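You operate a simulated robot arm through the tools that you are given. There is no shell and no other tool. Be economical: measure what you need, move in short steps, check, and stop when the job is done.

You are at the controls of a simulated robot arm. One attempt, no reset.

Task
Round up the bread rolls. At the end: the two bread rolls that stand about within 3 m or so of the worktop under the window, on tops and shelves, are on the worktop under the window; the salt shaker stands on top of the green tin (marked "COCOA"); the white striped towel from the worktop under the window is on the worktop over the double cupboard; whatever was shut is shut again. Leave all else as you found it, and nothing knocked over (what rides in a drawer may roll over).

Only the result counts: the job must be done as asked and must still hold three seconds after the hand-in. Knocking over, shifting, dropping, spilling or breaking anything else fails it. Flat cloth is picked up by pressing the open fingertips on it (5 to 10 N) and closing them slowly along it; thin cloth reads only 2 to 8 mm in the jaws.

Robot
A 6-joint arm with a two-finger parallel gripper, fixed in place. Base frame: the origin is at the foot of the arm, x ahead of it, y to its left, z up; the work surface is at about z = 860. Lengths are in mm, angles in rad, forces in N, time in s.
With the tool pointing down near the work surface it reaches from about 240 to 640 mm from the base axis. Its first joint turns from -1.152 to 1.152 rad. Payload 2.7 kg.
Tool frame: the origin (TCP) lies between the finger pads and is the grasp point; the fingertips stand 23 mm ahead of it; z points along the fingers, y is the line along which they close. The gripper opens to 94 mm. The fingers are 38 mm wide and 10 mm thick; the gripper's body (54 by 96 mm) begins 39 mm behind the TCP.
Orientation is told as [roll, pitch, yaw] about the base's x, y, z axes, in that order, counted from this pose: with the fingers straight down and closing along the base's y, the tool's x points along the base's -x, its y along +y and its z along -z.

Tools
- The arm moves only by the tool play_rows. Its argument "rows" is text: rows parted by semicolons, each of 7 numbers parted by spaces: the finger opening in cm, from 0 to 9.4, then the shift along the tool's x, y, z in cm, then the turn, a rotation vector about the tool's x, y, z in rad. In form: hand tx ty tz ax ay az; .... A call has 1 to 8 rows; each row is the pose to reach, as a shift and turn from the pose commanded when the call began, along the tool's axes at that moment. A row lasts 0.2 s, in which the tool goes at most 50 mm and 0.15 rad; a call with a longer step from one row to the next is refused whole, and so is a gripper value outside its range. A pose out of reach is approached as far as the arm can. The call stops where the force on the tool passes 40 N (or 10 N more than at its start, if that is more) or the arm is blocked; 0.2 s more then pass. The fingers move at their own pace (about 45 mm/s each) and stop on an object; they squeeze with about 43 N. The grip force told is the motor's: it shows also when the fingers shut on nothing. Time passes only in rows, and 0.2 s behind the last, so rows that repeat a pose let the fingers close. The reply holds the time, the measured pose of the TCP, the force on the tool along the base axes, the opening and the grip force, in the units named above and with some noise.
- Cameras (640 x 400 px; columns grow to the right, rows downward): "scene" is fixed at [88.1, -444.9, 1407.2]; the picture's right is [0.63, -0.78, 0.00], its down [-0.42, -0.34, -0.84] and it looks along [0.66, 0.53, -0.54] (base axes); focal length 244 px, centre (320, 200). "wrist" rides on the gripper at [87, 16, -74] in the tool frame; the picture's right is [-0.18, 0.98, 0.00], its down [-0.58, -0.11, -0.81] and it looks along [-0.79, -0.15, 0.59] (tool axes); focal length 243 px, centre (320, 200). There is no depth. A picture from a camera that has moved, and an enlarged one, comes with that camera's place and axes in the base frame and with its lens.
- snapshot(camera): a new picture of that camera. It takes no simulated time.
- enlarge(camera, box): a new picture of the part [left, top, right, bottom] of that camera's present view, enlarged. It takes no simulated time.
- finish_job(): hands the job in; it is judged then, once.

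Go step by step. Nothing tells you positions but the pictures and the camera data: compare them with the known pose of the tool, close in by small moves and look again before you grip or let go. The budget is 120 turns and 68 pictures, counting those below and the enlarged ones. Unless the task says otherwise, let go and move clear before handing in, and close with one line.

The tools are called after "Emit:" by a JSON object that holds its "method" and its "body". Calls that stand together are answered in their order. play_rows: Moves the arm, as the interface text tells. Its arguments: {"type":"object","properties":{"rows":{"type":"string"}},"required":["rows"]} The other tools are called the same way: snapshot (camera) takes a picture; enlarge (camera, box) takes an enlarged picture of a part of a camera's view; finish_job () hands the job in.

At the start:

```text
clock: 0.0
ee_pos: [398.9, -66.6, 1256.2]
orientation: [0.001, 0.0, 0.0]
contact_force: [0.0, 0.9, 0.6]
width: 94.0
grip_force: 0.1
```

scene: 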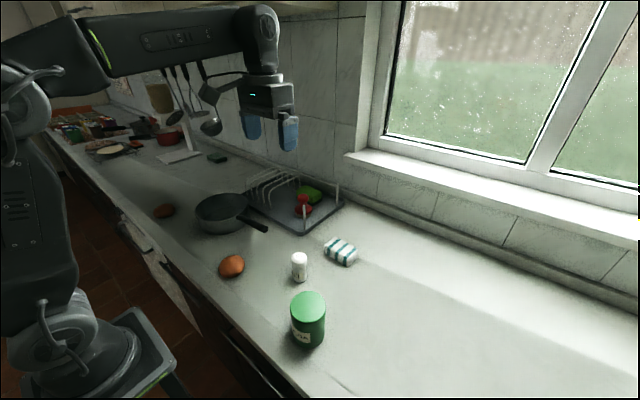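
wrist: 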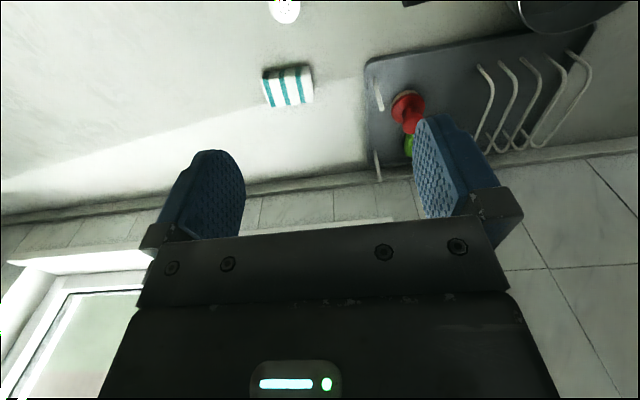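

I see one roll near the salt shaker and another brownish object left of the pan. I'll enlarge the view to identify the worktops and objects.

Emit:
{"method": "enlarge", "body": {"camera": "scene", "box": [40, 80, 280, 230]}}

Emit:
{"method": "enlarge", "body": {"camera": "scene", "box": [100, 190, 420, 390]}}

```text
2.67 times, centred on (160, 155) of scene
camera zoom: at [88.1, -444.9, 1407.2], right [0.63, -0.78, 0.0], down [-0.42, -0.34, -0.84], along [0.66, 0.53, -0.54], focal length 652 px, centre (747, 320)
```

zoom: 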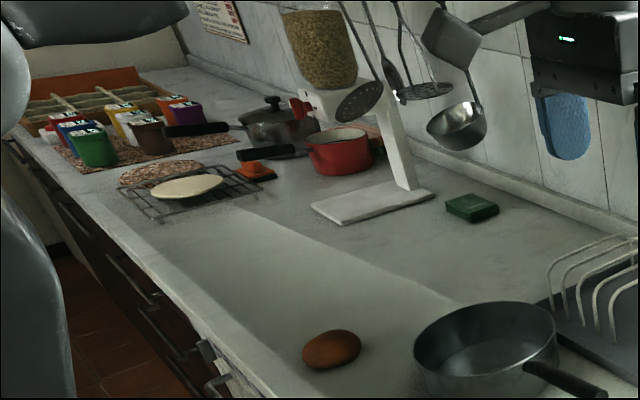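

```text
2.00 times, centred on (260, 290) of scene
camera zoom: at [88.1, -444.9, 1407.2], right [0.63, -0.78, 0.0], down [-0.42, -0.34, -0.84], along [0.66, 0.53, -0.54], focal length 489 px, centre (440, 20)
```

zoom: 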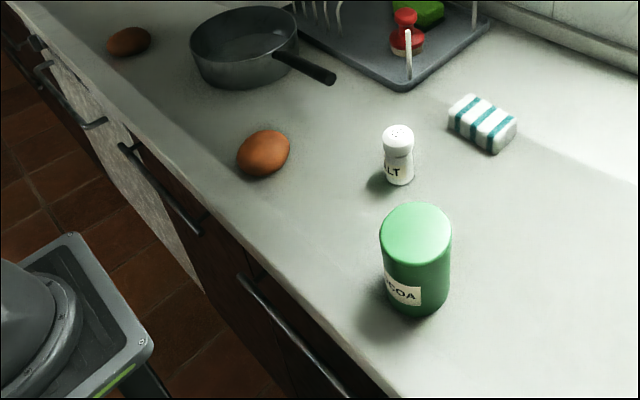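

The counter looks continuous, so I need to know which worktops and cupboards exist. I'll turn the wrist camera to look right first and zoom on the front.

Emit:
{"method": "enlarge", "body": {"camera": "scene", "box": [80, 190, 240, 350]}}

Emit:
{"method": "play_rows", "body": {"rows": "9.4 0 0 0 0 0 0.15;9.4 0 0 0 0 0 0.3;9.4 0 0 0 0 0 0.45;9.4 0 0 0 0 0 0.6;9.4 0 0 0 0 0 0.75;9.4 0 0 0 0 0 0.9;9.4 0 0 0 0 0 1.05;9.4 0 0 0 0 0 1.2"}}

Emit:
{"method": "snapshot", "body": {"camera": "wrist"}}

```text
2.50 times, centred on (160, 270) of scene
camera zoom: at [88.1, -444.9, 1407.2], right [0.63, -0.78, 0.0], down [-0.42, -0.34, -0.84], along [0.66, 0.53, -0.54], focal length 611 px, centre (720, 25)
```

zoom: 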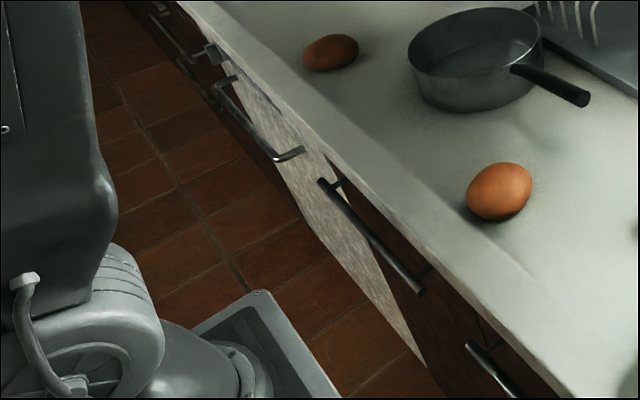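

```text
clock: 1.8
ee_pos: [400.4, -64.9, 1257.1]
orientation: [0.0, 0.0, -1.202]
contact_force: [-0.6, 0.1, -0.4]
width: 93.9
grip_force: 0.0
```

```text
62 pictures are left
camera wrist: at [384.0, 22.5, 1332.8], right [0.98, 0.18, 0.0], down [0.11, -0.58, 0.81], along [0.15, -0.79, -0.59], focal length 243 px, centre (320, 200)
```

wrist: 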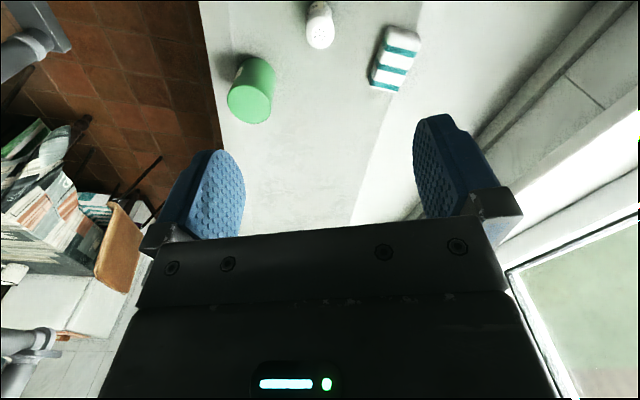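

The right side shows only counter. I'll turn the camera to the left.

Emit:
{"method": "play_rows", "body": {"rows": "9.4 0 0 0 0 0 -0.15;9.4 0 0 0 0 0 -0.3;9.4 0 0 0 0 0 -0.45;9.4 0 0 0 0 0 -0.6;9.4 0 0 0 0 0 -0.75;9.4 0 0 0 0 0 -0.9;9.4 0 0 0 0 0 -1.05;9.4 0 0 0 0 0 -1.2"}}

Emit:
{"method": "play_rows", "body": {"rows": "9.4 0 0 0 0 0 -0.15;9.4 0 0 0 0 0 -0.3;9.4 0 0 0 0 0 -0.45;9.4 0 0 0 0 0 -0.6;9.4 0 0 0 0 0 -0.75;9.4 0 0 0 0 0 -0.9;9.4 0 0 0 0 0 -1.05;9.4 0 0 0 0 0 -1.2"}}

Emit:
{"method": "snapshot", "body": {"camera": "wrist"}}

```text
clock: 3.6
ee_pos: [398.8, -64.8, 1258.0]
orientation: [-0.001, -0.002, 0.004]
contact_force: [0.9, -0.3, 0.2]
width: 94.2
grip_force: 0.1
```

```text
clock: 5.4
ee_pos: [399.9, -65.7, 1256.4]
orientation: [-0.003, 0.0, 1.203]
contact_force: [0.4, 0.5, -0.6]
width: 94.1
grip_force: 0.1
```

```text
61 pictures are left
camera wrist: at [353.8, -138.9, 1332.7], right [-0.85, 0.53, 0.0], down [0.31, 0.5, 0.81], along [0.42, 0.69, -0.59], focal length 243 px, centre (320, 200)
```

wrist: 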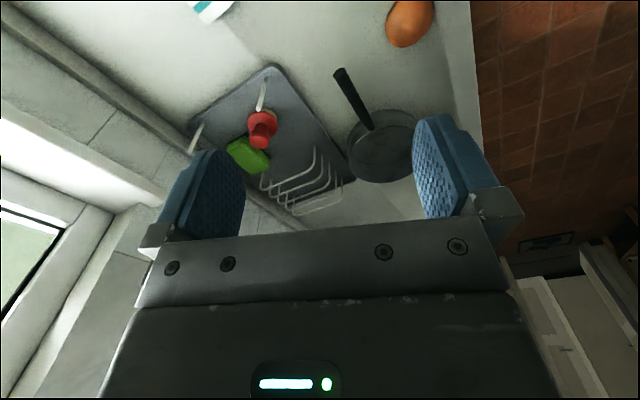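

Before deciding, I'll look for worktop seams near the rolls and the unit fronts.

Emit:
{"method": "enlarge", "body": {"camera": "scene", "box": [150, 230, 310, 330]}}

Emit:
{"method": "enlarge", "body": {"camera": "scene", "box": [90, 170, 210, 245]}}

Emit:
{"method": "enlarge", "body": {"camera": "scene", "box": [140, 270, 380, 400]}}

```text
4.00 times, centred on (230, 280) of scene
camera zoom: at [88.1, -444.9, 1407.2], right [0.63, -0.78, 0.0], down [-0.42, -0.34, -0.84], along [0.66, 0.53, -0.54], focal length 977 px, centre (680, -120)
```

zoom: 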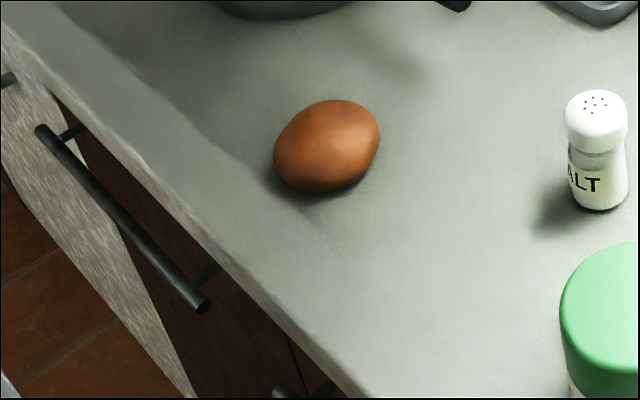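

```text
5.33 times, centred on (150, 208) of scene
camera zoom: at [88.1, -444.9, 1407.2], right [0.63, -0.78, 0.0], down [-0.42, -0.34, -0.84], along [0.66, 0.53, -0.54], focal length 1303 px, centre (1227, 160)
```

zoom: 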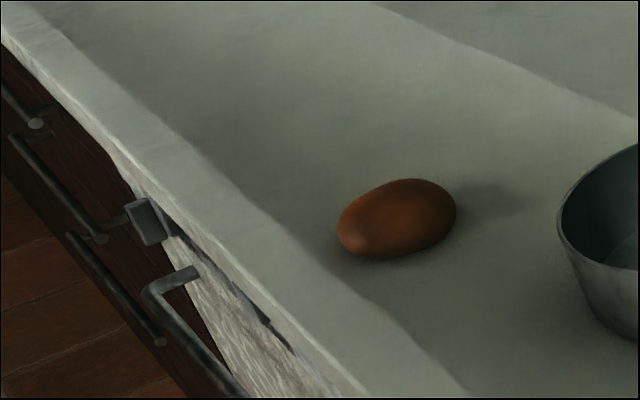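

```text
2.67 times, centred on (260, 335) of scene
camera zoom: at [88.1, -444.9, 1407.2], right [0.63, -0.78, 0.0], down [-0.42, -0.34, -0.84], along [0.66, 0.53, -0.54], focal length 652 px, centre (480, -160)
```

zoom: 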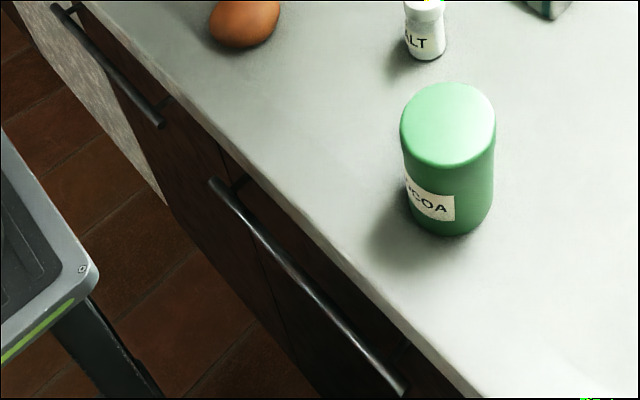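

No seam is evident yet. The fronts matter, so I'll take the wrist camera to the right, near the front edge, looking along the unit fronts.

Emit:
{"method": "play_rows", "body": {"rows": "9.4 4.6 0 1.5 0 0 0;9.4 9.2 0 3 0 0 0;9.4 13.8 0 4.5 0 0 0;9.4 18.4 0 6 0 0 0;9.4 23 0 7.5 0 0 0;9.4 27.6 0 9 0 0 0;9.4 32.2 0 10.5 0 0 0;9.4 36.8 0 12 0 0 0"}}

Emit:
{"method": "play_rows", "body": {"rows": "9.4 4 0.8 2 0 -0.12 0;9.4 6 2 4 0 -0.24 0;9.4 6 3 6 0 -0.36 0;9.4 6 3 6 0 -0.45 0;9.4 6 3 6 0 -0.45 0"}}

Emit:
{"method": "snapshot", "body": {"camera": "wrist"}}

```text
clock: 7.2
ee_pos: [267.4, -409.6, 1138.0]
orientation: [-0.002, 0.0, 1.201]
contact_force: [0.2, -1.1, -0.2]
width: 94.2
grip_force: 0.1
```

```text
clock: 8.4
ee_pos: [233.1, -445.5, 1075.9]
orientation: [-0.001, -0.453, 1.202]
contact_force: [0.0, 0.2, 0.1]
width: 93.8
grip_force: 0.1
out of reach, approached as far as the arm can: row 3, 4, 5
```

```text
57 pictures are left
camera wrist: at [176.7, -541.6, 1106.7], right [-0.86, 0.51, 0.08], down [0.16, 0.12, 0.98], along [0.49, 0.85, -0.19], focal length 243 px, centre (320, 200)
```

wrist: 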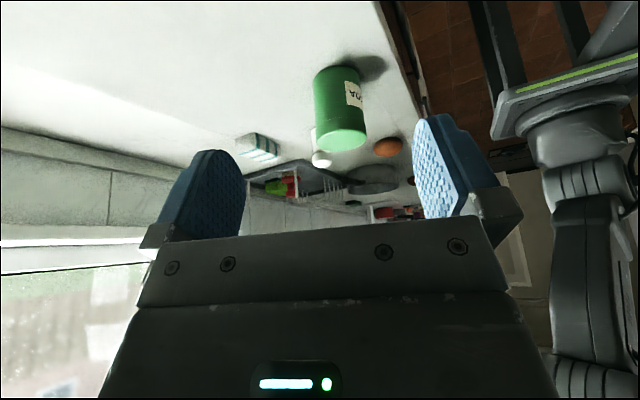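

The fronts are hidden from here. I'll turn the camera to look straight down in front of the edge instead: first level the tool and yaw back.

Emit:
{"method": "play_rows", "body": {"rows": "9.4 0 0 -2 0 0.12 0;9.4 0 0 -3 0 0.24 0;9.4 0 0 -3 0 0.36 0;9.4 0 0 -3 0 0.453 0"}}

Emit:
{"method": "play_rows", "body": {"rows": "9.4 0 0 0 0 0 0.15;9.4 0 0 0 0 0 0.3;9.4 0 0 0 0 0 0.45;9.4 0 0 0 0 0 0.6;9.4 0 0 0 0 0 0.75;9.4 0 0 0 0 0 0.9;9.4 0 0 0 0 0 1.05;9.4 0 0 0 0 0 1.2"}}

Emit:
{"method": "play_rows", "body": {"rows": "9.4 1 0 1 0 0.13 0;9.4 3 0 2 0 0.26 0;9.4 5 0 4 0 0.39 0;9.4 7 0 6 0 0.52 0;9.4 9 0 8 0 0.65 0;9.4 10 0 10 0 0.7 0;9.4 10 0 10 0 0.7 0"}}

Emit:
{"method": "snapshot", "body": {"camera": "wrist"}}

```text
clock: 9.4
ee_pos: [227.0, -459.5, 1104.4]
orientation: [-0.002, 0.005, 1.202]
contact_force: [-0.5, 0.0, 0.5]
width: 93.8
grip_force: 0.0
```

```text
clock: 11.2
ee_pos: [226.5, -458.8, 1104.3]
orientation: [-0.002, -0.001, 0.0]
contact_force: [-0.1, -0.4, 0.3]
width: 93.8
grip_force: 0.0
```

```text
clock: 12.8
ee_pos: [126.8, -458.7, 1004.1]
orientation: [-0.004, 0.699, -0.003]
contact_force: [0.3, 0.4, -0.4]
width: 94.0
grip_force: 0.0
```

```text
56 pictures are left
camera wrist: at [109.2, -440.8, 1118.1], right [0.14, 0.98, -0.12], down [0.96, -0.11, 0.24], along [0.22, -0.15, -0.96], focal length 243 px, centre (320, 200)
```

wrist: 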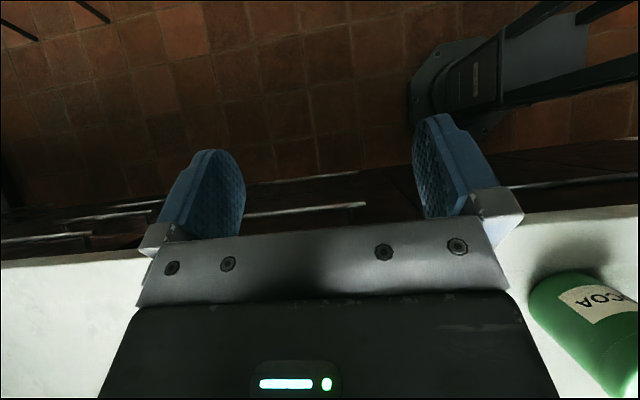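

I can see the unit fronts now; I'll enlarge them.

Emit:
{"method": "enlarge", "body": {"camera": "wrist", "box": [0, 150, 240, 300]}}

Emit:
{"method": "enlarge", "body": {"camera": "wrist", "box": [220, 120, 460, 270]}}

Emit:
{"method": "enlarge", "body": {"camera": "wrist", "box": [440, 130, 640, 255]}}

```text
2.67 times, centred on (120, 225) of wrist
camera zoom: at [109.2, -440.8, 1118.1], right [0.14, 0.98, -0.12], down [0.96, -0.11, 0.24], along [0.22, -0.15, -0.96], focal length 647 px, centre (853, 133)
```

zoom: 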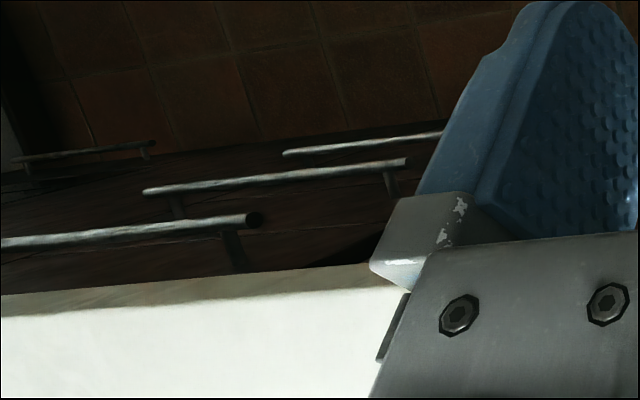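

```text
2.67 times, centred on (340, 195) of wrist
camera zoom: at [109.2, -440.8, 1118.1], right [0.14, 0.98, -0.12], down [0.96, -0.11, 0.24], along [0.22, -0.15, -0.96], focal length 647 px, centre (267, 213)
```

zoom: 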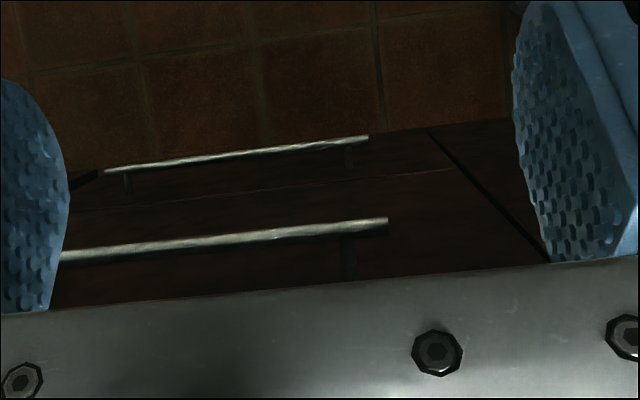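

```text
3.20 times, centred on (540, 192) of wrist
camera zoom: at [109.2, -440.8, 1118.1], right [0.14, 0.98, -0.12], down [0.96, -0.11, 0.24], along [0.22, -0.15, -0.96], focal length 776 px, centre (-384, 224)
```

zoom: 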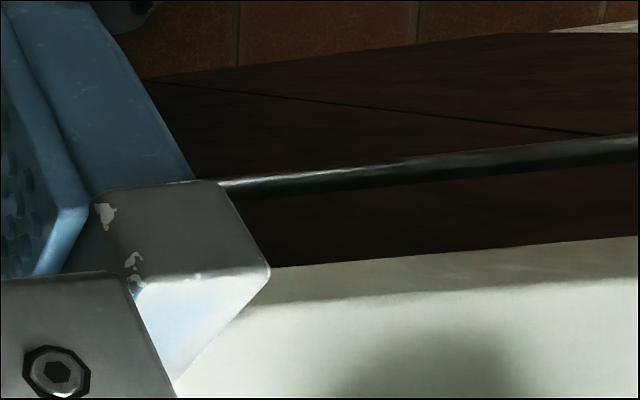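

The two dark doors meet at about y=-21, with drawers further right. I'll take the same look on the left side at the white latched front.

Emit:
{"method": "play_rows", "body": {"rows": "9.4 0 0 -3 0 -0.13 0;9.4 0 0 -6 0 -0.26 0;9.4 0 0 -9 0 -0.39 0;9.4 0 0 -12 0 -0.52 0;9.4 0 0 -14 0 -0.65 0;9.4 0 0 -14 0 -0.70 0"}}

Emit:
{"method": "play_rows", "body": {"rows": "9.4 -3 4 -1 0 0 0;9.4 -6 8 -2 0 0 0;9.4 -9 12 -3 0 0 0;9.4 -12 16 -4 0 0 0;9.4 -15 20 -5 0 0 0;9.4 -16 24.8 -5 0 0 0;9.4 -16.5 29.7 -5 0 0 0;9.4 -17 34.6 -5 0 0 0"}}

Emit:
{"method": "play_rows", "body": {"rows": "9.4 0 4.9 0 0 0 0;9.4 0 9.8 0 0 0 0;9.4 0 14.7 0 0 0 0;9.4 0 19.6 0 0 0 0;9.4 1 24.4 0 0 0 0;9.4 3 28.9 0 0 0 0;9.4 5 33.4 0 0 0 0;9.4 7 37.9 0 0 0 0"}}

Emit:
{"method": "play_rows", "body": {"rows": "9.4 3 3.9 0 0 0 0;9.4 6 7.8 1 0 0 0;9.4 9 11.7 2 0 0.1 0;9.4 11.5 14 4 0 0.24 0;9.4 14 15 6 0 0.38 0;9.4 17 15 8 0 0.52 0;9.4 20 15 10 0 0.65 0;9.4 22 15 12 0 0.7 0"}}

Emit:
{"method": "snapshot", "body": {"camera": "wrist"}}

```text
clock: 14.2
ee_pos: [217.6, -458.4, 1111.6]
orientation: [-0.002, -0.003, 0.001]
contact_force: [-0.1, 0.6, 0.1]
width: 94.1
grip_force: 0.0
```

```text
refused: row 1 steps farther than a row can; nothing moved
```

```text
clock: 16.0
ee_pos: [147.1, -80.6, 1111.3]
orientation: [-0.004, 0.0, 0.001]
contact_force: [-0.6, 0.1, -0.2]
width: 93.9
grip_force: 0.1
```

```text
refused: row 2 steps farther than a row can; nothing moved
```

```text
52 pictures are left
camera wrist: at [59.8, -61.9, 1186.1], right [0.18, 0.98, 0.0], down [0.58, -0.11, 0.81], along [0.79, -0.15, -0.59], focal length 243 px, centre (320, 200)
```

wrist: 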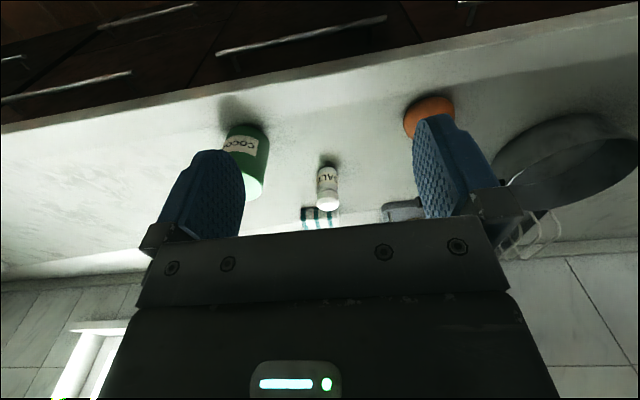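

This accidental spot shows the fronts well. I'll tilt the camera a little further down to see them all.

Emit:
{"method": "play_rows", "body": {"rows": "9.4 0 0 0 0 0.13 0;9.4 0 0 0 0 0.26 0;9.4 0 0 0 0 0.4 0;9.4 0 0 0 0 0.4 0"}}

Emit:
{"method": "snapshot", "body": {"camera": "wrist"}}

```text
clock: 17.0
ee_pos: [146.1, -79.2, 1109.6]
orientation: [-0.006, 0.401, -0.001]
contact_force: [0.5, -1.0, 0.2]
width: 94.0
grip_force: 0.1
```

```text
51 pictures are left
camera wrist: at [96.2, -61.8, 1213.5], right [0.17, 0.98, -0.07], down [0.85, -0.11, 0.52], along [0.5, -0.15, -0.85], focal length 243 px, centre (320, 200)
```

wrist: 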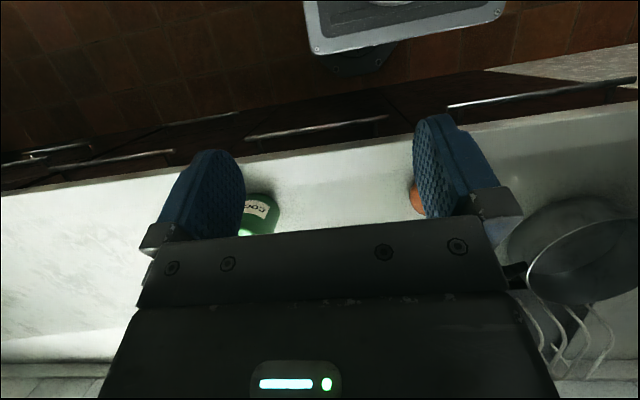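

Emit:
{"method": "enlarge", "body": {"camera": "wrist", "box": [200, 50, 440, 200]}}

Emit:
{"method": "enlarge", "body": {"camera": "wrist", "box": [440, 30, 640, 155]}}

```text
2.67 times, centred on (320, 125) of wrist
camera zoom: at [96.2, -61.8, 1213.5], right [0.17, 0.98, -0.07], down [0.85, -0.11, 0.52], along [0.5, -0.15, -0.85], focal length 647 px, centre (320, 400)
```

zoom: 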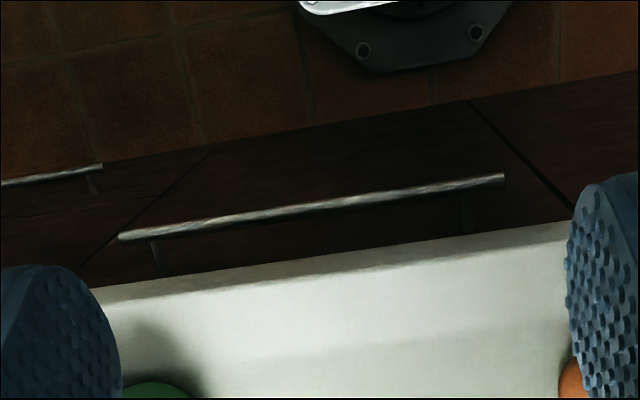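

```text
3.20 times, centred on (540, 92) of wrist
camera zoom: at [96.2, -61.8, 1213.5], right [0.17, 0.98, -0.07], down [0.85, -0.11, 0.52], along [0.5, -0.15, -0.85], focal length 776 px, centre (-384, 544)
```

zoom: 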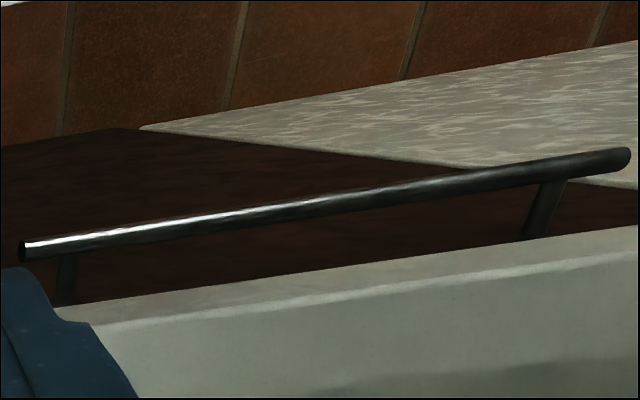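

The two dark doors form one pair (y about -340 to 274). Now I'll slide left to view the white latched unit and its neighbour.

Emit:
{"method": "play_rows", "body": {"rows": "9.4 0 4.9 0 0 0 0;9.4 0 9.8 0 0 0 0;9.4 0 14.7 0 0 0 0;9.4 0 19.6 0 0 0 0;9.4 0 24.5 0 0 0 0;9.4 0 29.4 0 0 0 0;9.4 0 34.3 0 0 0 0;9.4 0 39.2 0 0 0 0"}}

Emit:
{"method": "snapshot", "body": {"camera": "wrist"}}

```text
clock: 18.8
ee_pos: [147.1, 313.1, 1110.4]
orientation: [-0.003, 0.4, -0.002]
contact_force: [0.1, -1.1, 0.0]
width: 94.1
grip_force: 0.1
```

```text
48 pictures are left
camera wrist: at [96.1, 330.5, 1212.5], right [0.17, 0.98, -0.07], down [0.85, -0.11, 0.52], along [0.5, -0.15, -0.85], focal length 243 px, centre (320, 200)
```

wrist: 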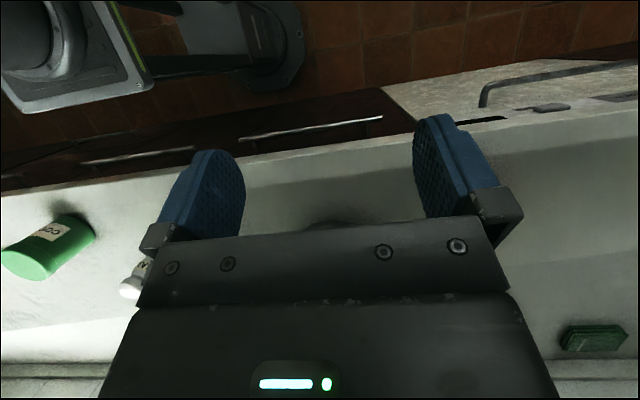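

The white front looks like a dishwasher or latched door; the window's left end and a cabinet seam both fall near y≈45, so the window worktop is right of that, and the double cupboard's top reaches left of it. I'll level the tool and go above the far roll.

Emit:
{"method": "play_rows", "body": {"rows": "9.4 0 0 0 0 -0.13 0;9.4 0 0 0 0 -0.26 0;9.4 0 0 0 0 -0.4 0;9.4 0 0 0 0 -0.4 0"}}

Emit:
{"method": "play_rows", "body": {"rows": "9.4 -4 2 0 0 0 0;9.4 -8 4 0 0 0 0;9.4 -12 6 0 0 0 0;9.4 -15 9 0 0 0 0;9.4 -15.5 12 0 0 0 0;9.4 -15.5 15 0 0 0 0;9.4 -15.5 15 0 0 0 0"}}

Emit:
{"method": "snapshot", "body": {"camera": "wrist"}}

```text
clock: 19.8
ee_pos: [197.3, 287.8, 1109.7]
orientation: [-0.003, -0.002, 0.0]
contact_force: [-0.4, 0.5, -0.9]
width: 94.2
grip_force: 0.0
out of reach, approached as far as the arm can: row 1, 2, 3, 4
```

```text
clock: 21.4
ee_pos: [350.1, 437.3, 1107.8]
orientation: [-0.004, 0.0, 0.001]
contact_force: [0.8, 0.3, -0.1]
width: 93.9
grip_force: 0.1
```

```text
47 pictures are left
camera wrist: at [263.8, 455.7, 1183.5], right [0.18, 0.98, 0.0], down [0.58, -0.11, 0.81], along [0.79, -0.15, -0.59], focal length 243 px, centre (320, 200)
```

wrist: 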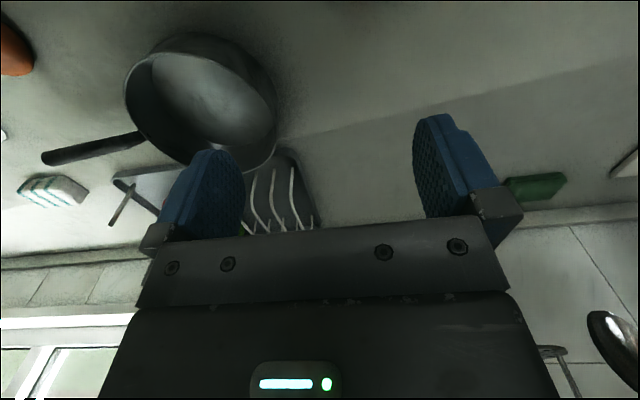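

The far roll is nearer than the camera's view; I'll back off in x and rise a bit.

Emit:
{"method": "play_rows", "body": {"rows": "9.4 4 1 -1 0 0 0;9.4 8 2 -2 0 0 0;9.4 11 3 -3 0 0 0;9.4 11 3 -3 0 0 0"}}

Emit:
{"method": "snapshot", "body": {"camera": "wrist"}}

```text
clock: 22.4
ee_pos: [278.5, 449.6, 1139.8]
orientation: [-0.002, 0.001, -0.001]
contact_force: [-0.4, -0.1, 0.2]
width: 94.0
grip_force: 0.2
out of reach, approached as far as the arm can: row 2, 3, 4
```

```text
46 pictures are left
camera wrist: at [191.0, 467.2, 1214.6], right [0.18, 0.98, 0.0], down [0.58, -0.11, 0.81], along [0.79, -0.15, -0.59], focal length 243 px, centre (320, 200)
```

wrist: 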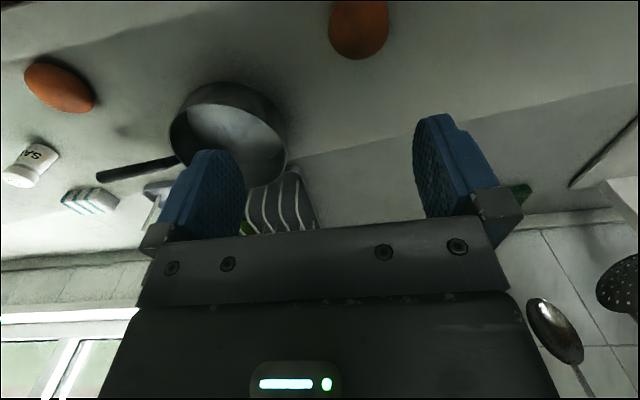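

The far roll is about (303, 490). I'll move above it and descend partway, then look.

Emit:
{"method": "play_rows", "body": {"rows": "9.4 -1.5 2 2 0 0 0;9.4 -2.5 4 5 0 0 0;9.4 -2.5 4 9 0 0 0;9.4 -2.5 4 13 0 0 0;9.4 -2.5 4 15 0 0 0;9.4 -2.5 4 15 0 0 0"}}

Emit:
{"method": "snapshot", "body": {"camera": "wrist"}}

```text
clock: 23.8
ee_pos: [304.4, 488.1, 989.5]
orientation: [-0.001, -0.003, 0.001]
contact_force: [-0.6, 0.1, 0.2]
width: 94.1
grip_force: 0.1
```

```text
45 pictures are left
camera wrist: at [216.3, 505.9, 1064.2], right [0.18, 0.98, 0.0], down [0.58, -0.11, 0.81], along [0.79, -0.15, -0.59], focal length 243 px, centre (320, 200)
```

wrist: 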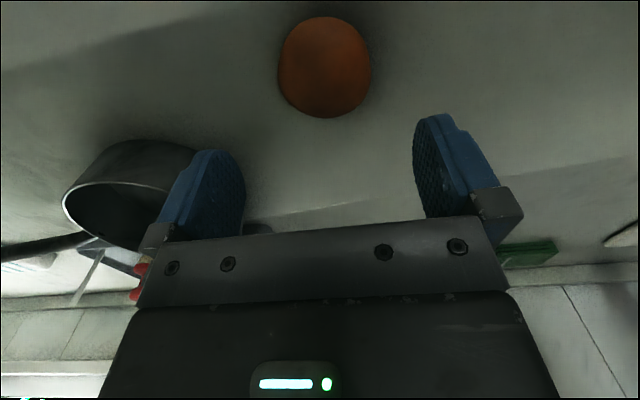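

The roll is centred near (302, 494), about 68 mm across y. I'll align and go down, then close.

Emit:
{"method": "play_rows", "body": {"rows": "9.4 0.1 0.6 2 0 0 0;9.4 0.1 0.6 5 0 0 0;9.4 0.1 0.6 8 0 0 0;9.4 0.1 0.6 9.5 0 0 0;9.4 0.1 0.6 10 0 0 0;9.4 0.1 0.6 10 0 0 0"}}

Emit:
{"method": "snapshot", "body": {"camera": "wrist"}}

```text
clock: 25.2
ee_pos: [301.5, 495.5, 888.8]
orientation: [-0.004, -0.002, 0.002]
contact_force: [-0.2, 0.1, -0.1]
width: 94.3
grip_force: 0.2
```

```text
44 pictures are left
camera wrist: at [215.6, 511.9, 964.0], right [0.18, 0.98, 0.0], down [0.58, -0.11, 0.81], along [0.79, -0.15, -0.59], focal length 243 px, centre (320, 200)
```

wrist: 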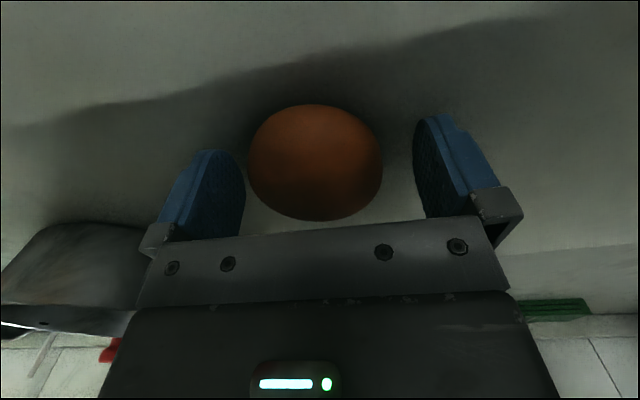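

The roll sits between the pads, slightly nearer in x; I'll nudge and close.

Emit:
{"method": "play_rows", "body": {"rows": "9.4 0.4 0 0 0 0 0;7.5 0.4 0 0 0 0 0;6 0.4 0 0 0 0 0;5 0.4 0 0 0 0 0;5 0.4 0 0 0 0 0"}}

```text
clock: 26.4
ee_pos: [300.2, 494.1, 889.2]
orientation: [-0.001, 0.003, -0.001]
contact_force: [-0.8, -0.9, 0.9]
width: 71.1
grip_force: 43.2
```

Gripped at 71 mm. Lifting and carrying it to the right, toward (440, -250).

Emit:
{"method": "play_rows", "body": {"rows": "5 0 0 -3 0 0 0;5 0 0 -7 0 0 0;5 0 0 -12 0 0 0;5 -1 -1 -16 0 0 0;5 -2 -5 -17.5 0 0 0;5 -4 -9.5 -17.5 0 0 0;5 -6 -14 -17.5 0 0 0;5 -8 -18.5 -17.5 0 0 0"}}

Emit:
{"method": "play_rows", "body": {"rows": "5 -1 -4.8 0 0 0 0;5 -2 -9.6 0 0 0 0;5 -3 -14.4 0 0 0 0;5 -4 -19.2 0 0 0 0;5 -5 -24 0 0 0 0;5 -6 -28.8 0 0 0 0;5 -6 -33.6 0 0 0 0;5 -6 -38.4 0 0 0 0"}}

Emit:
{"method": "play_rows", "body": {"rows": "5 0 -4.8 0 0 0 0;5 0 -9.6 0 0 0 0;5 0 -14 0 0 0 0;5 0 -17.5 1 0 0 0;5 0 -17.5 3 0 0 0;5 0 -17.5 5 0 0 0;5 0 -17.5 5 0 0 0"}}

Emit:
{"method": "snapshot", "body": {"camera": "wrist"}}

Emit:
{"method": "snapshot", "body": {"camera": "scene"}}

```text
clock: 28.2
ee_pos: [378.6, 310.3, 1064.4]
orientation: [0.0, -0.001, 0.0]
contact_force: [0.5, 0.0, -0.8]
width: 71.3
grip_force: 42.8
```

```text
clock: 30.0
ee_pos: [438.5, -73.9, 1065.9]
orientation: [-0.002, -0.002, 0.001]
contact_force: [-0.3, -0.1, 0.0]
width: 70.8
grip_force: 43.1
```

```text
clock: 31.6
ee_pos: [438.6, -248.3, 1017.5]
orientation: [-0.003, -0.001, 0.001]
contact_force: [-0.1, -1.0, -0.8]
width: 70.7
grip_force: 43.0
```

```text
43 pictures are left
camera wrist: at [352.1, -231.6, 1091.2], right [0.18, 0.98, 0.0], down [0.58, -0.11, 0.81], along [0.79, -0.15, -0.59], focal length 243 px, centre (320, 200)
```

wrist: 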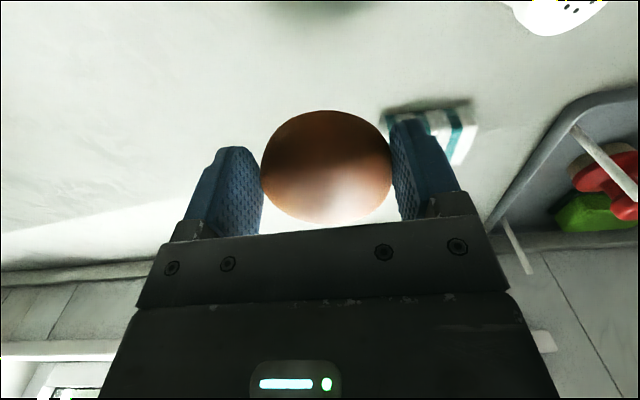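

```text
42 pictures are left
```

scene: 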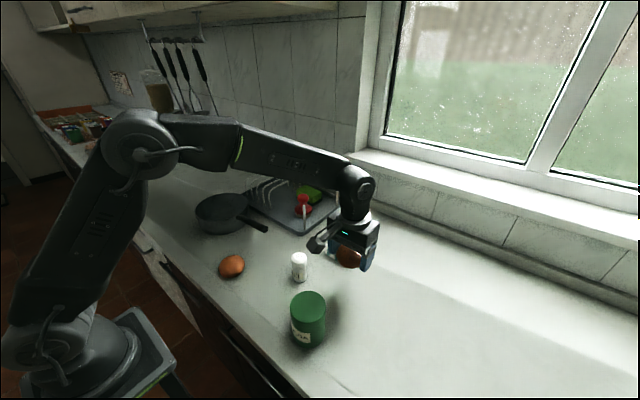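

Clear spot. Lowering the roll at about (438, -260) to the same grip height as when picked.

Emit:
{"method": "play_rows", "body": {"rows": "5 0 -1.2 4 0 0 0;5 0 -1.2 8 0 0 0;5 0 -1.2 11 0 0 0;5 0 -1.2 12.3 0 0 0;5 0 -1.2 12.75 0 0 0;5 0 -1.2 12.8 0 0 0"}}

```text
clock: 32.9
ee_pos: [442.6, -263.1, 894.3]
orientation: [-0.009, -0.008, 0.005]
contact_force: [1.5, -0.8, 2.2]
width: 70.9
grip_force: 42.9
stopped in row 6: the force on the tool passed its limit (the readings are from after the stop); the commanded pose is now the measured one
```

Contact with the counter, so the roll is down. Releasing and rising straight up.

Emit:
{"method": "play_rows", "body": {"rows": "7.2 0 0 0 0 0 0;7.8 0 0 0 0 0 0;9 0 0 0 0 0 0;9.2 0 0 0 0 0 0;9.2 0 0 -3 0 0 0;9.2 0 0 -7 0 0 0;9.2 0 0 -12 0 0 0;9.2 0 0 -16 0 0 0"}}

Emit:
{"method": "snapshot", "body": {"camera": "wrist"}}

Emit:
{"method": "snapshot", "body": {"camera": "scene"}}

```text
clock: 34.7
ee_pos: [439.8, -261.4, 1053.8]
orientation: [-0.009, -0.007, 0.003]
contact_force: [0.5, 0.0, 0.9]
width: 91.9
grip_force: 0.0
```

```text
41 pictures are left
camera wrist: at [353.5, -243.6, 1128.5], right [0.18, 0.98, -0.01], down [0.58, -0.1, 0.81], along [0.8, -0.15, -0.58], focal length 243 px, centre (320, 200)
```

wrist: 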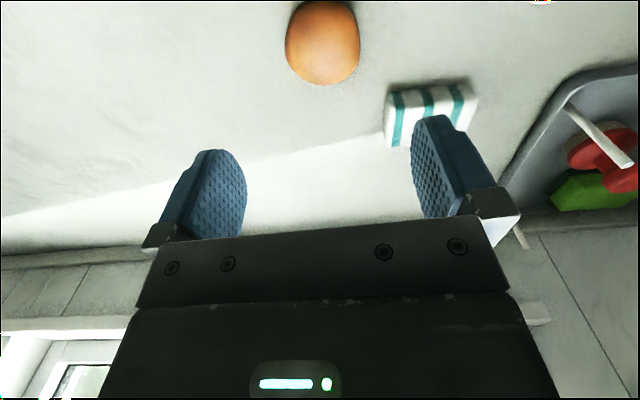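

```text
40 pictures are left
```

scene: 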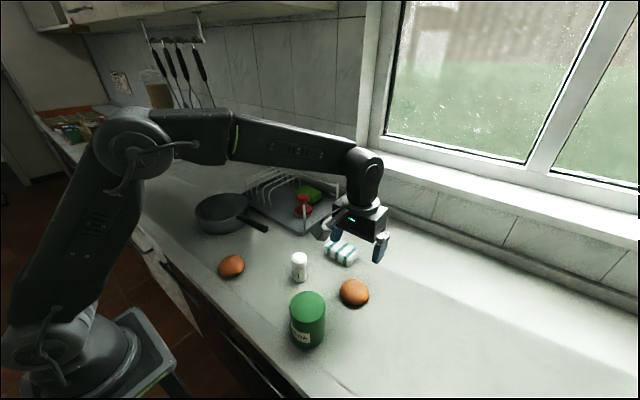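

Roll set down upright. Next the towel, roughly at (535, -152); I'll hover over it and look.

Emit:
{"method": "play_rows", "body": {"rows": "9.4 -3 3.5 0 0 0 0;9.4 -6 7 0 0 0 0;9.4 -8 10.5 2 0 0 0;9.4 -9 10.8 4 0 0 0;9.4 -9 10.8 5 0 0 0"}}

Emit:
{"method": "snapshot", "body": {"camera": "wrist"}}

```text
clock: 35.9
ee_pos: [531.1, -152.7, 1003.4]
orientation: [-0.011, -0.006, 0.003]
contact_force: [1.0, -0.2, 0.9]
width: 94.1
grip_force: 0.0
```

```text
39 pictures are left
camera wrist: at [443.3, -135.4, 1077.6], right [0.18, 0.98, -0.01], down [0.58, -0.1, 0.81], along [0.8, -0.15, -0.58], focal length 243 px, centre (320, 200)
```

wrist: 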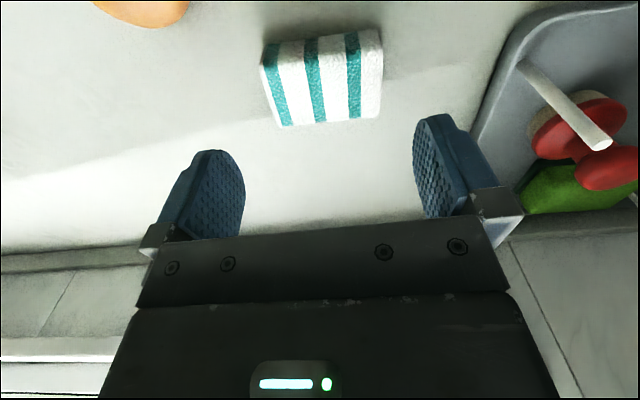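

The towel is a folded block, longer along y (~95 mm); I'll enlarge to get the thickness and edges.

Emit:
{"method": "enlarge", "body": {"camera": "wrist", "box": [230, 10, 420, 135]}}

Emit:
{"method": "enlarge", "body": {"camera": "scene", "box": [280, 220, 400, 300]}}

```text
3.20 times, centred on (325, 72) of wrist
camera zoom: at [443.3, -135.4, 1077.6], right [0.18, 0.98, -0.01], down [0.58, -0.1, 0.81], along [0.8, -0.15, -0.58], focal length 776 px, centre (304, 608)
```

zoom: 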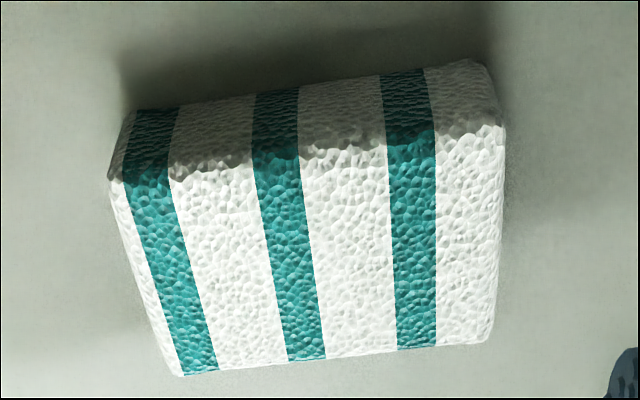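

```text
5.00 times, centred on (340, 260) of scene
camera zoom: at [88.2, -444.9, 1407.2], right [0.63, -0.78, 0.0], down [-0.42, -0.34, -0.84], along [0.66, 0.53, -0.54], focal length 1222 px, centre (220, -100)
```

zoom: 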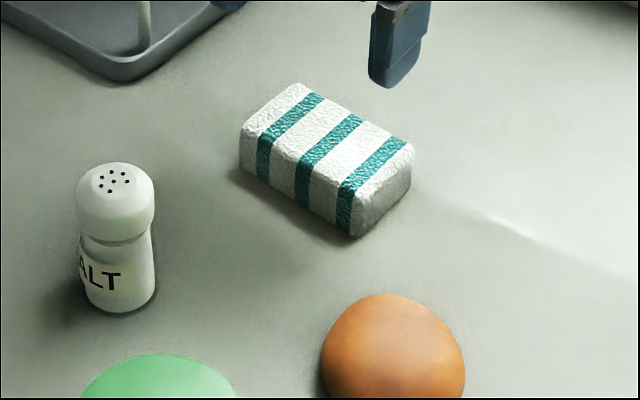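

The towel is about 86 x 54 x 38 mm centred near (548, -152), long side along y. I'll straighten the tool and turn it 90° to grip across the short side.

Emit:
{"method": "play_rows", "body": {"rows": "9.4 -1.7 0 0 -0.011 0.006 0;9.4 -1.7 0 0 -0.011 0.006 0"}}

Emit:
{"method": "play_rows", "body": {"rows": "9.4 0 0 0 0 0 -0.15;9.4 0 0 0 0 0 -0.3;9.4 0 0 0 0 0 -0.45;9.4 0 0 0 0 0 -0.6;9.4 0 0 0 0 0 -0.75;9.4 0 0 0 0 0 -0.9;9.4 0 0 0 0 0 -1.05;9.4 0 0 0 0 0 -1.2"}}

Emit:
{"method": "play_rows", "body": {"rows": "9.4 0 0 0 0 0 -0.15;9.4 0 0 0 0 0 -0.31;9.4 0 0 0 0 0 -0.31"}}

Emit:
{"method": "snapshot", "body": {"camera": "wrist"}}

```text
clock: 36.5
ee_pos: [547.6, -154.4, 1003.8]
orientation: [0.0, -0.002, 0.007]
contact_force: [0.5, -0.2, -0.7]
width: 94.1
grip_force: 0.0
```

```text
clock: 38.3
ee_pos: [547.8, -154.7, 1004.7]
orientation: [-0.003, -0.002, 1.209]
contact_force: [-0.6, 0.5, 1.0]
width: 94.0
grip_force: 0.0
```

```text
refused: row 2 steps farther than a row can; nothing moved
```

```text
36 pictures are left
camera wrist: at [501.0, -228.4, 1078.8], right [-0.85, 0.52, 0.0], down [0.31, 0.5, 0.81], along [0.42, 0.69, -0.59], focal length 243 px, centre (320, 200)
```

wrist: 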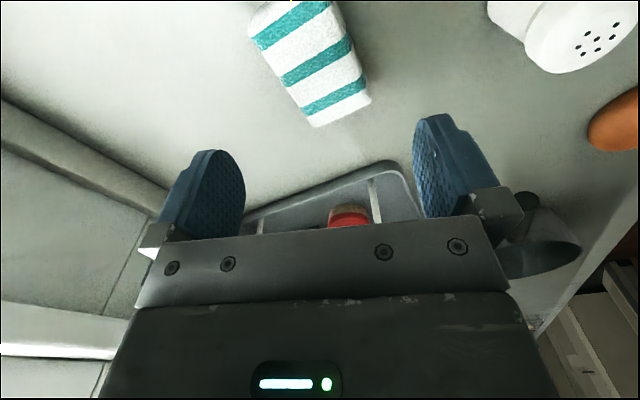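

Finishing the turn and descending partway for a check.

Emit:
{"method": "play_rows", "body": {"rows": "9.4 0 0 0 0 0 -0.14;9.4 0 0 0 0 0 -0.28;9.4 0 0 1.5 0 0 -0.3;9.4 0 0 3.5 0 0 -0.3;9.4 0 0 5 0 0 -0.3;9.4 0 0 5 0 0 -0.3"}}

Emit:
{"method": "snapshot", "body": {"camera": "wrist"}}

```text
clock: 39.7
ee_pos: [546.6, -153.3, 953.0]
orientation: [-0.001, -0.004, 1.503]
contact_force: [0.3, 0.3, 0.2]
width: 94.1
grip_force: 0.0
```

```text
35 pictures are left
camera wrist: at [524.7, -238.3, 1028.4], right [-0.97, 0.25, 0.0], down [0.15, 0.57, 0.81], along [0.2, 0.78, -0.59], focal length 243 px, centre (320, 200)
```

wrist: 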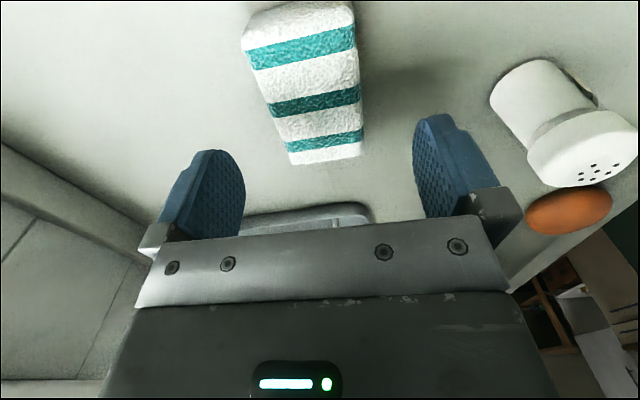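

Aligned. Descending to grip height and closing.

Emit:
{"method": "play_rows", "body": {"rows": "9.4 0.4 0 2 0 0 0;9.4 0.4 0 4.5 0 0 0;9.4 0.4 0 6 0 0 0;9.4 0.4 0 6.4 0 0 0;7.5 0.4 0 6.4 0 0 0;6 0.4 0 6.4 0 0 0;4.5 0.4 0 6.4 0 0 0;3.5 0.4 0 6.4 0 0 0"}}

Emit:
{"method": "play_rows", "body": {"rows": "3 0 0 0 0 0 0;3 0 0 0 0 0 0"}}

```text
clock: 41.5
ee_pos: [547.4, -157.6, 889.1]
orientation: [-0.002, -0.001, 1.506]
contact_force: [-0.2, 0.5, 0.5]
width: 59.2
grip_force: 42.9
```

```text
clock: 42.1
ee_pos: [546.6, -158.4, 889.0]
orientation: [-0.001, -0.002, 1.504]
contact_force: [0.3, 0.1, -0.3]
width: 59.3
grip_force: 43.0
```

Held at 59 mm. Lifting and carrying toward (275, 165) over the left door section.

Emit:
{"method": "play_rows", "body": {"rows": "3 0 0 -3 0 0 0;3 0 0 -7 0 0 0;3 0 0 -11.5 0 0 0;3 0 0 -16 0 0 0;3 -3.3 3.2 -16 0 0 0;3 -6.6 6.4 -16 0 0 0;3 -9.9 9.6 -16 0 0 0;3 -13.2 12.8 -16 0 0 0"}}

Emit:
{"method": "play_rows", "body": {"rows": "3 -3.4 3.3 0 0 0 0;3 -6.8 6.6 0 0 0 0;3 -10.2 9.9 0 0 0 0;3 -13.6 13.2 0 0 0 0;3 -17.2 16.5 0 0 0 0;3 -17.2 16.5 0 0 0 0"}}

Emit:
{"method": "snapshot", "body": {"camera": "wrist"}}

Emit:
{"method": "snapshot", "body": {"camera": "scene"}}

```text
clock: 43.9
ee_pos: [426.9, -17.2, 1048.6]
orientation: [-0.002, -0.002, 1.506]
contact_force: [-0.7, -0.7, -0.7]
width: 59.2
grip_force: 43.5
```

```text
clock: 45.3
ee_pos: [274.9, 166.6, 1049.6]
orientation: [-0.001, -0.004, 1.505]
contact_force: [0.3, 0.2, -0.4]
width: 59.4
grip_force: 42.7
```

```text
34 pictures are left
camera wrist: at [252.8, 81.5, 1124.6], right [-0.97, 0.25, 0.0], down [0.15, 0.57, 0.81], along [0.2, 0.78, -0.59], focal length 243 px, centre (320, 200)
```

wrist: 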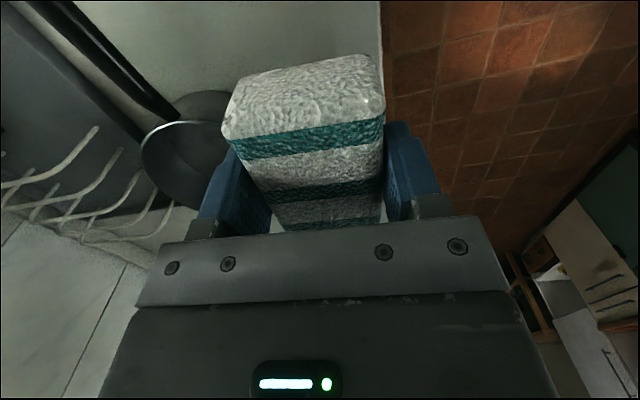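

```text
33 pictures are left
```

scene: 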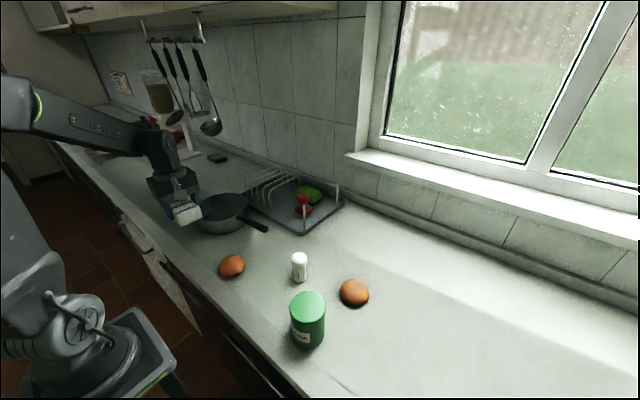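

Pan rim is near, so I'll shift to about (268, 140) and lower the towel.

Emit:
{"method": "play_rows", "body": {"rows": "3 2.7 0.5 0 0 0 0;3 2.7 0.5 4 0 0 0;3 2.7 0.5 8 0 0 0;3 2.7 0.5 11 0 0 0;3 2.7 0.5 11 0 0 0"}}

Emit:
{"method": "snapshot", "body": {"camera": "scene"}}

Emit:
{"method": "snapshot", "body": {"camera": "wrist"}}

```text
clock: 46.5
ee_pos: [266.8, 138.6, 939.8]
orientation: [-0.002, -0.002, 1.505]
contact_force: [0.0, -0.3, -0.7]
width: 59.0
grip_force: 43.2
```

```text
32 pictures are left
```

scene: 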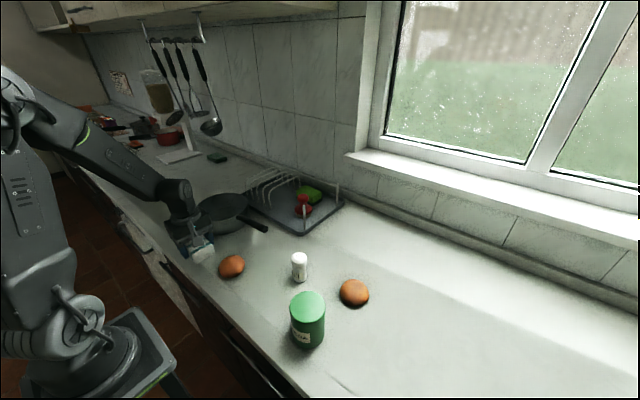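

```text
31 pictures are left
camera wrist: at [245.2, 54.9, 1014.5], right [-0.97, 0.25, 0.0], down [0.15, 0.57, 0.81], along [0.2, 0.78, -0.59], focal length 243 px, centre (320, 200)
```

wrist: 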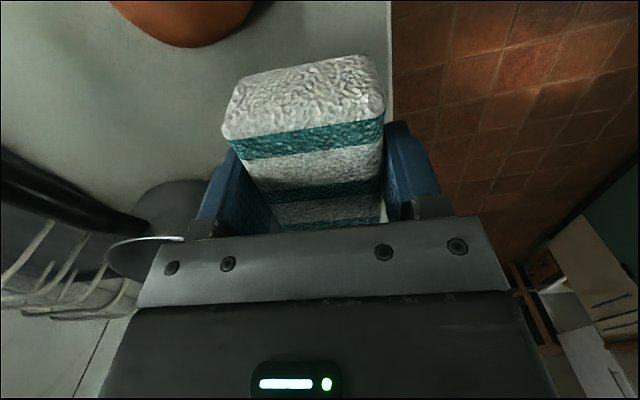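

Roll 1 is close to the towel's near end, so I'll shift 12 mm left, then lower to contact.

Emit:
{"method": "play_rows", "body": {"rows": "3 -1.2 0 0 0 0 0;3 -1.2 0 2 0 0 0;3 -1.2 0 3.8 0 0 0;3 -1.2 0 4.5 0 0 0;3 -1.2 0 4.9 0 0 0;3 -1.2 0 5 0 0 0"}}

```text
clock: 47.9
ee_pos: [268.7, 150.4, 889.2]
orientation: [-0.003, 0.0, 1.502]
contact_force: [-0.1, -0.1, -1.0]
width: 59.0
grip_force: 42.7
```

At pick height; releasing with a modest opening and rising.

Emit:
{"method": "play_rows", "body": {"rows": "6 0 0 0 0 0 0;6.8 0 0 0 0 0 0;7.6 0 0 0 0 0 0;8 0 0 0 0 0 0;8 0 0 -3 0 0 0;8 0 0 -7 0 0 0;8 0 0 -12 0 0 0;8 0 0 -16 0 0 0"}}

Emit:
{"method": "enlarge", "body": {"camera": "scene", "box": [140, 190, 380, 340]}}

Emit:
{"method": "snapshot", "body": {"camera": "wrist"}}

```text
clock: 49.7
ee_pos: [267.5, 150.7, 1051.3]
orientation: [-0.002, 0.0, 1.504]
contact_force: [-0.1, -0.7, 0.1]
width: 79.9
grip_force: 0.0
```

```text
2.67 times, centred on (260, 265) of scene
camera zoom: at [88.1, -444.9, 1407.2], right [0.63, -0.78, 0.0], down [-0.42, -0.34, -0.84], along [0.66, 0.53, -0.54], focal length 652 px, centre (480, 27)
```

zoom: 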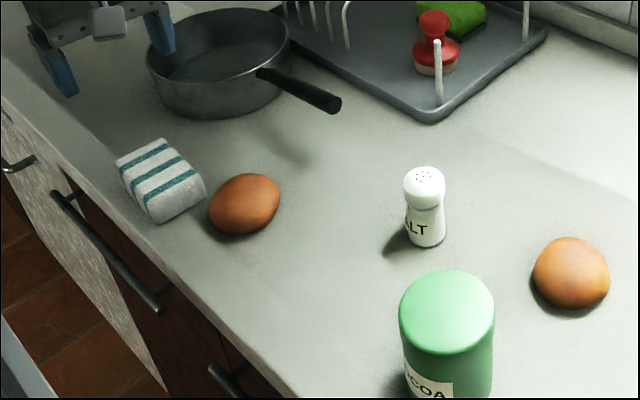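

```text
29 pictures are left
camera wrist: at [245.5, 66.3, 1126.5], right [-0.97, 0.25, 0.0], down [0.15, 0.57, 0.81], along [0.2, 0.78, -0.59], focal length 243 px, centre (320, 200)
```

wrist: 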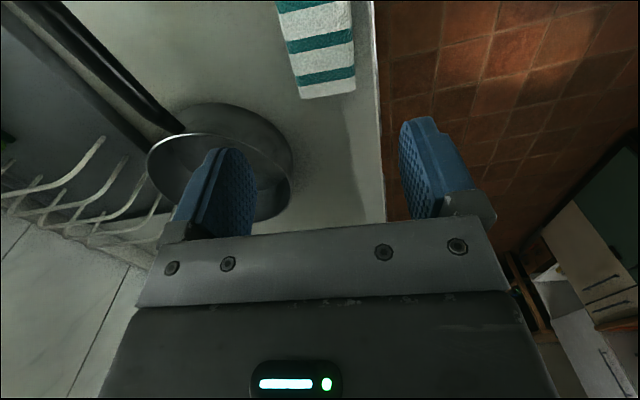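

Towel is in place. Keeping this wrist angle, I'll hover over roll 1 near (305, 44).

Emit:
{"method": "play_rows", "body": {"rows": "9.4 4 -1.5 0 0 0 0;9.4 8 -3 0 0 0 0;9.4 10.4 -4.4 1 0 0 0;9.4 10.4 -4.4 4 0 0 0;9.4 10.4 -4.4 5 0 0 0;9.4 10.4 -4.4 5 0 0 0"}}

Emit:
{"method": "snapshot", "body": {"camera": "wrist"}}

```text
clock: 51.1
ee_pos: [305.9, 43.4, 1001.1]
orientation: [-0.003, -0.002, 1.504]
contact_force: [0.5, 0.4, -0.3]
width: 94.2
grip_force: 0.0
```

```text
28 pictures are left
camera wrist: at [283.2, -40.8, 1075.0], right [-0.97, 0.25, 0.0], down [0.15, 0.57, 0.81], along [0.2, 0.78, -0.59], focal length 243 px, centre (320, 200)
```

wrist: 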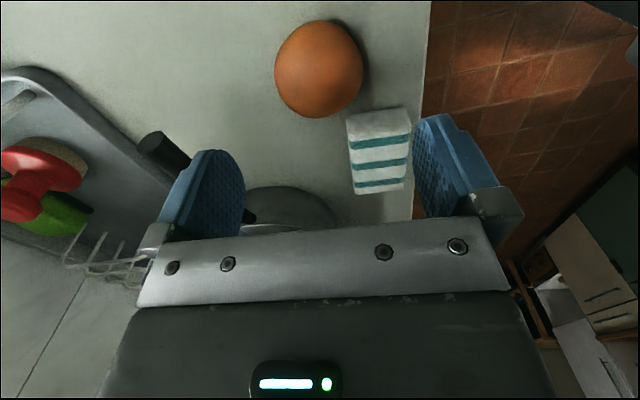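

Aligned; descend to z≈891 and close across x.

Emit:
{"method": "play_rows", "body": {"rows": "9.4 -0.4 0 4 0 0 0;9.4 -0.4 0 8 0 0 0;9.4 -0.4 0 10.5 0 0 0;9.4 -0.4 0 11 0 0 0;9.4 -0.4 0 11 0 0 0"}}

Emit:
{"method": "play_rows", "body": {"rows": "8 0 0 0 0 0 0;7 0 0 0 0 0 0;6 0 0 0 0 0 0;5 0 0 0 0 0 0;5 0 0 0 0 0 0"}}

```text
clock: 52.3
ee_pos: [306.7, 47.0, 889.4]
orientation: [-0.001, -0.002, 1.505]
contact_force: [-0.1, 0.2, 0.2]
width: 93.8
grip_force: 0.0
```

```text
clock: 53.5
ee_pos: [306.9, 47.5, 888.7]
orientation: [-0.001, -0.002, 1.504]
contact_force: [-0.2, 0.4, -0.5]
width: 71.8
grip_force: 43.5
```

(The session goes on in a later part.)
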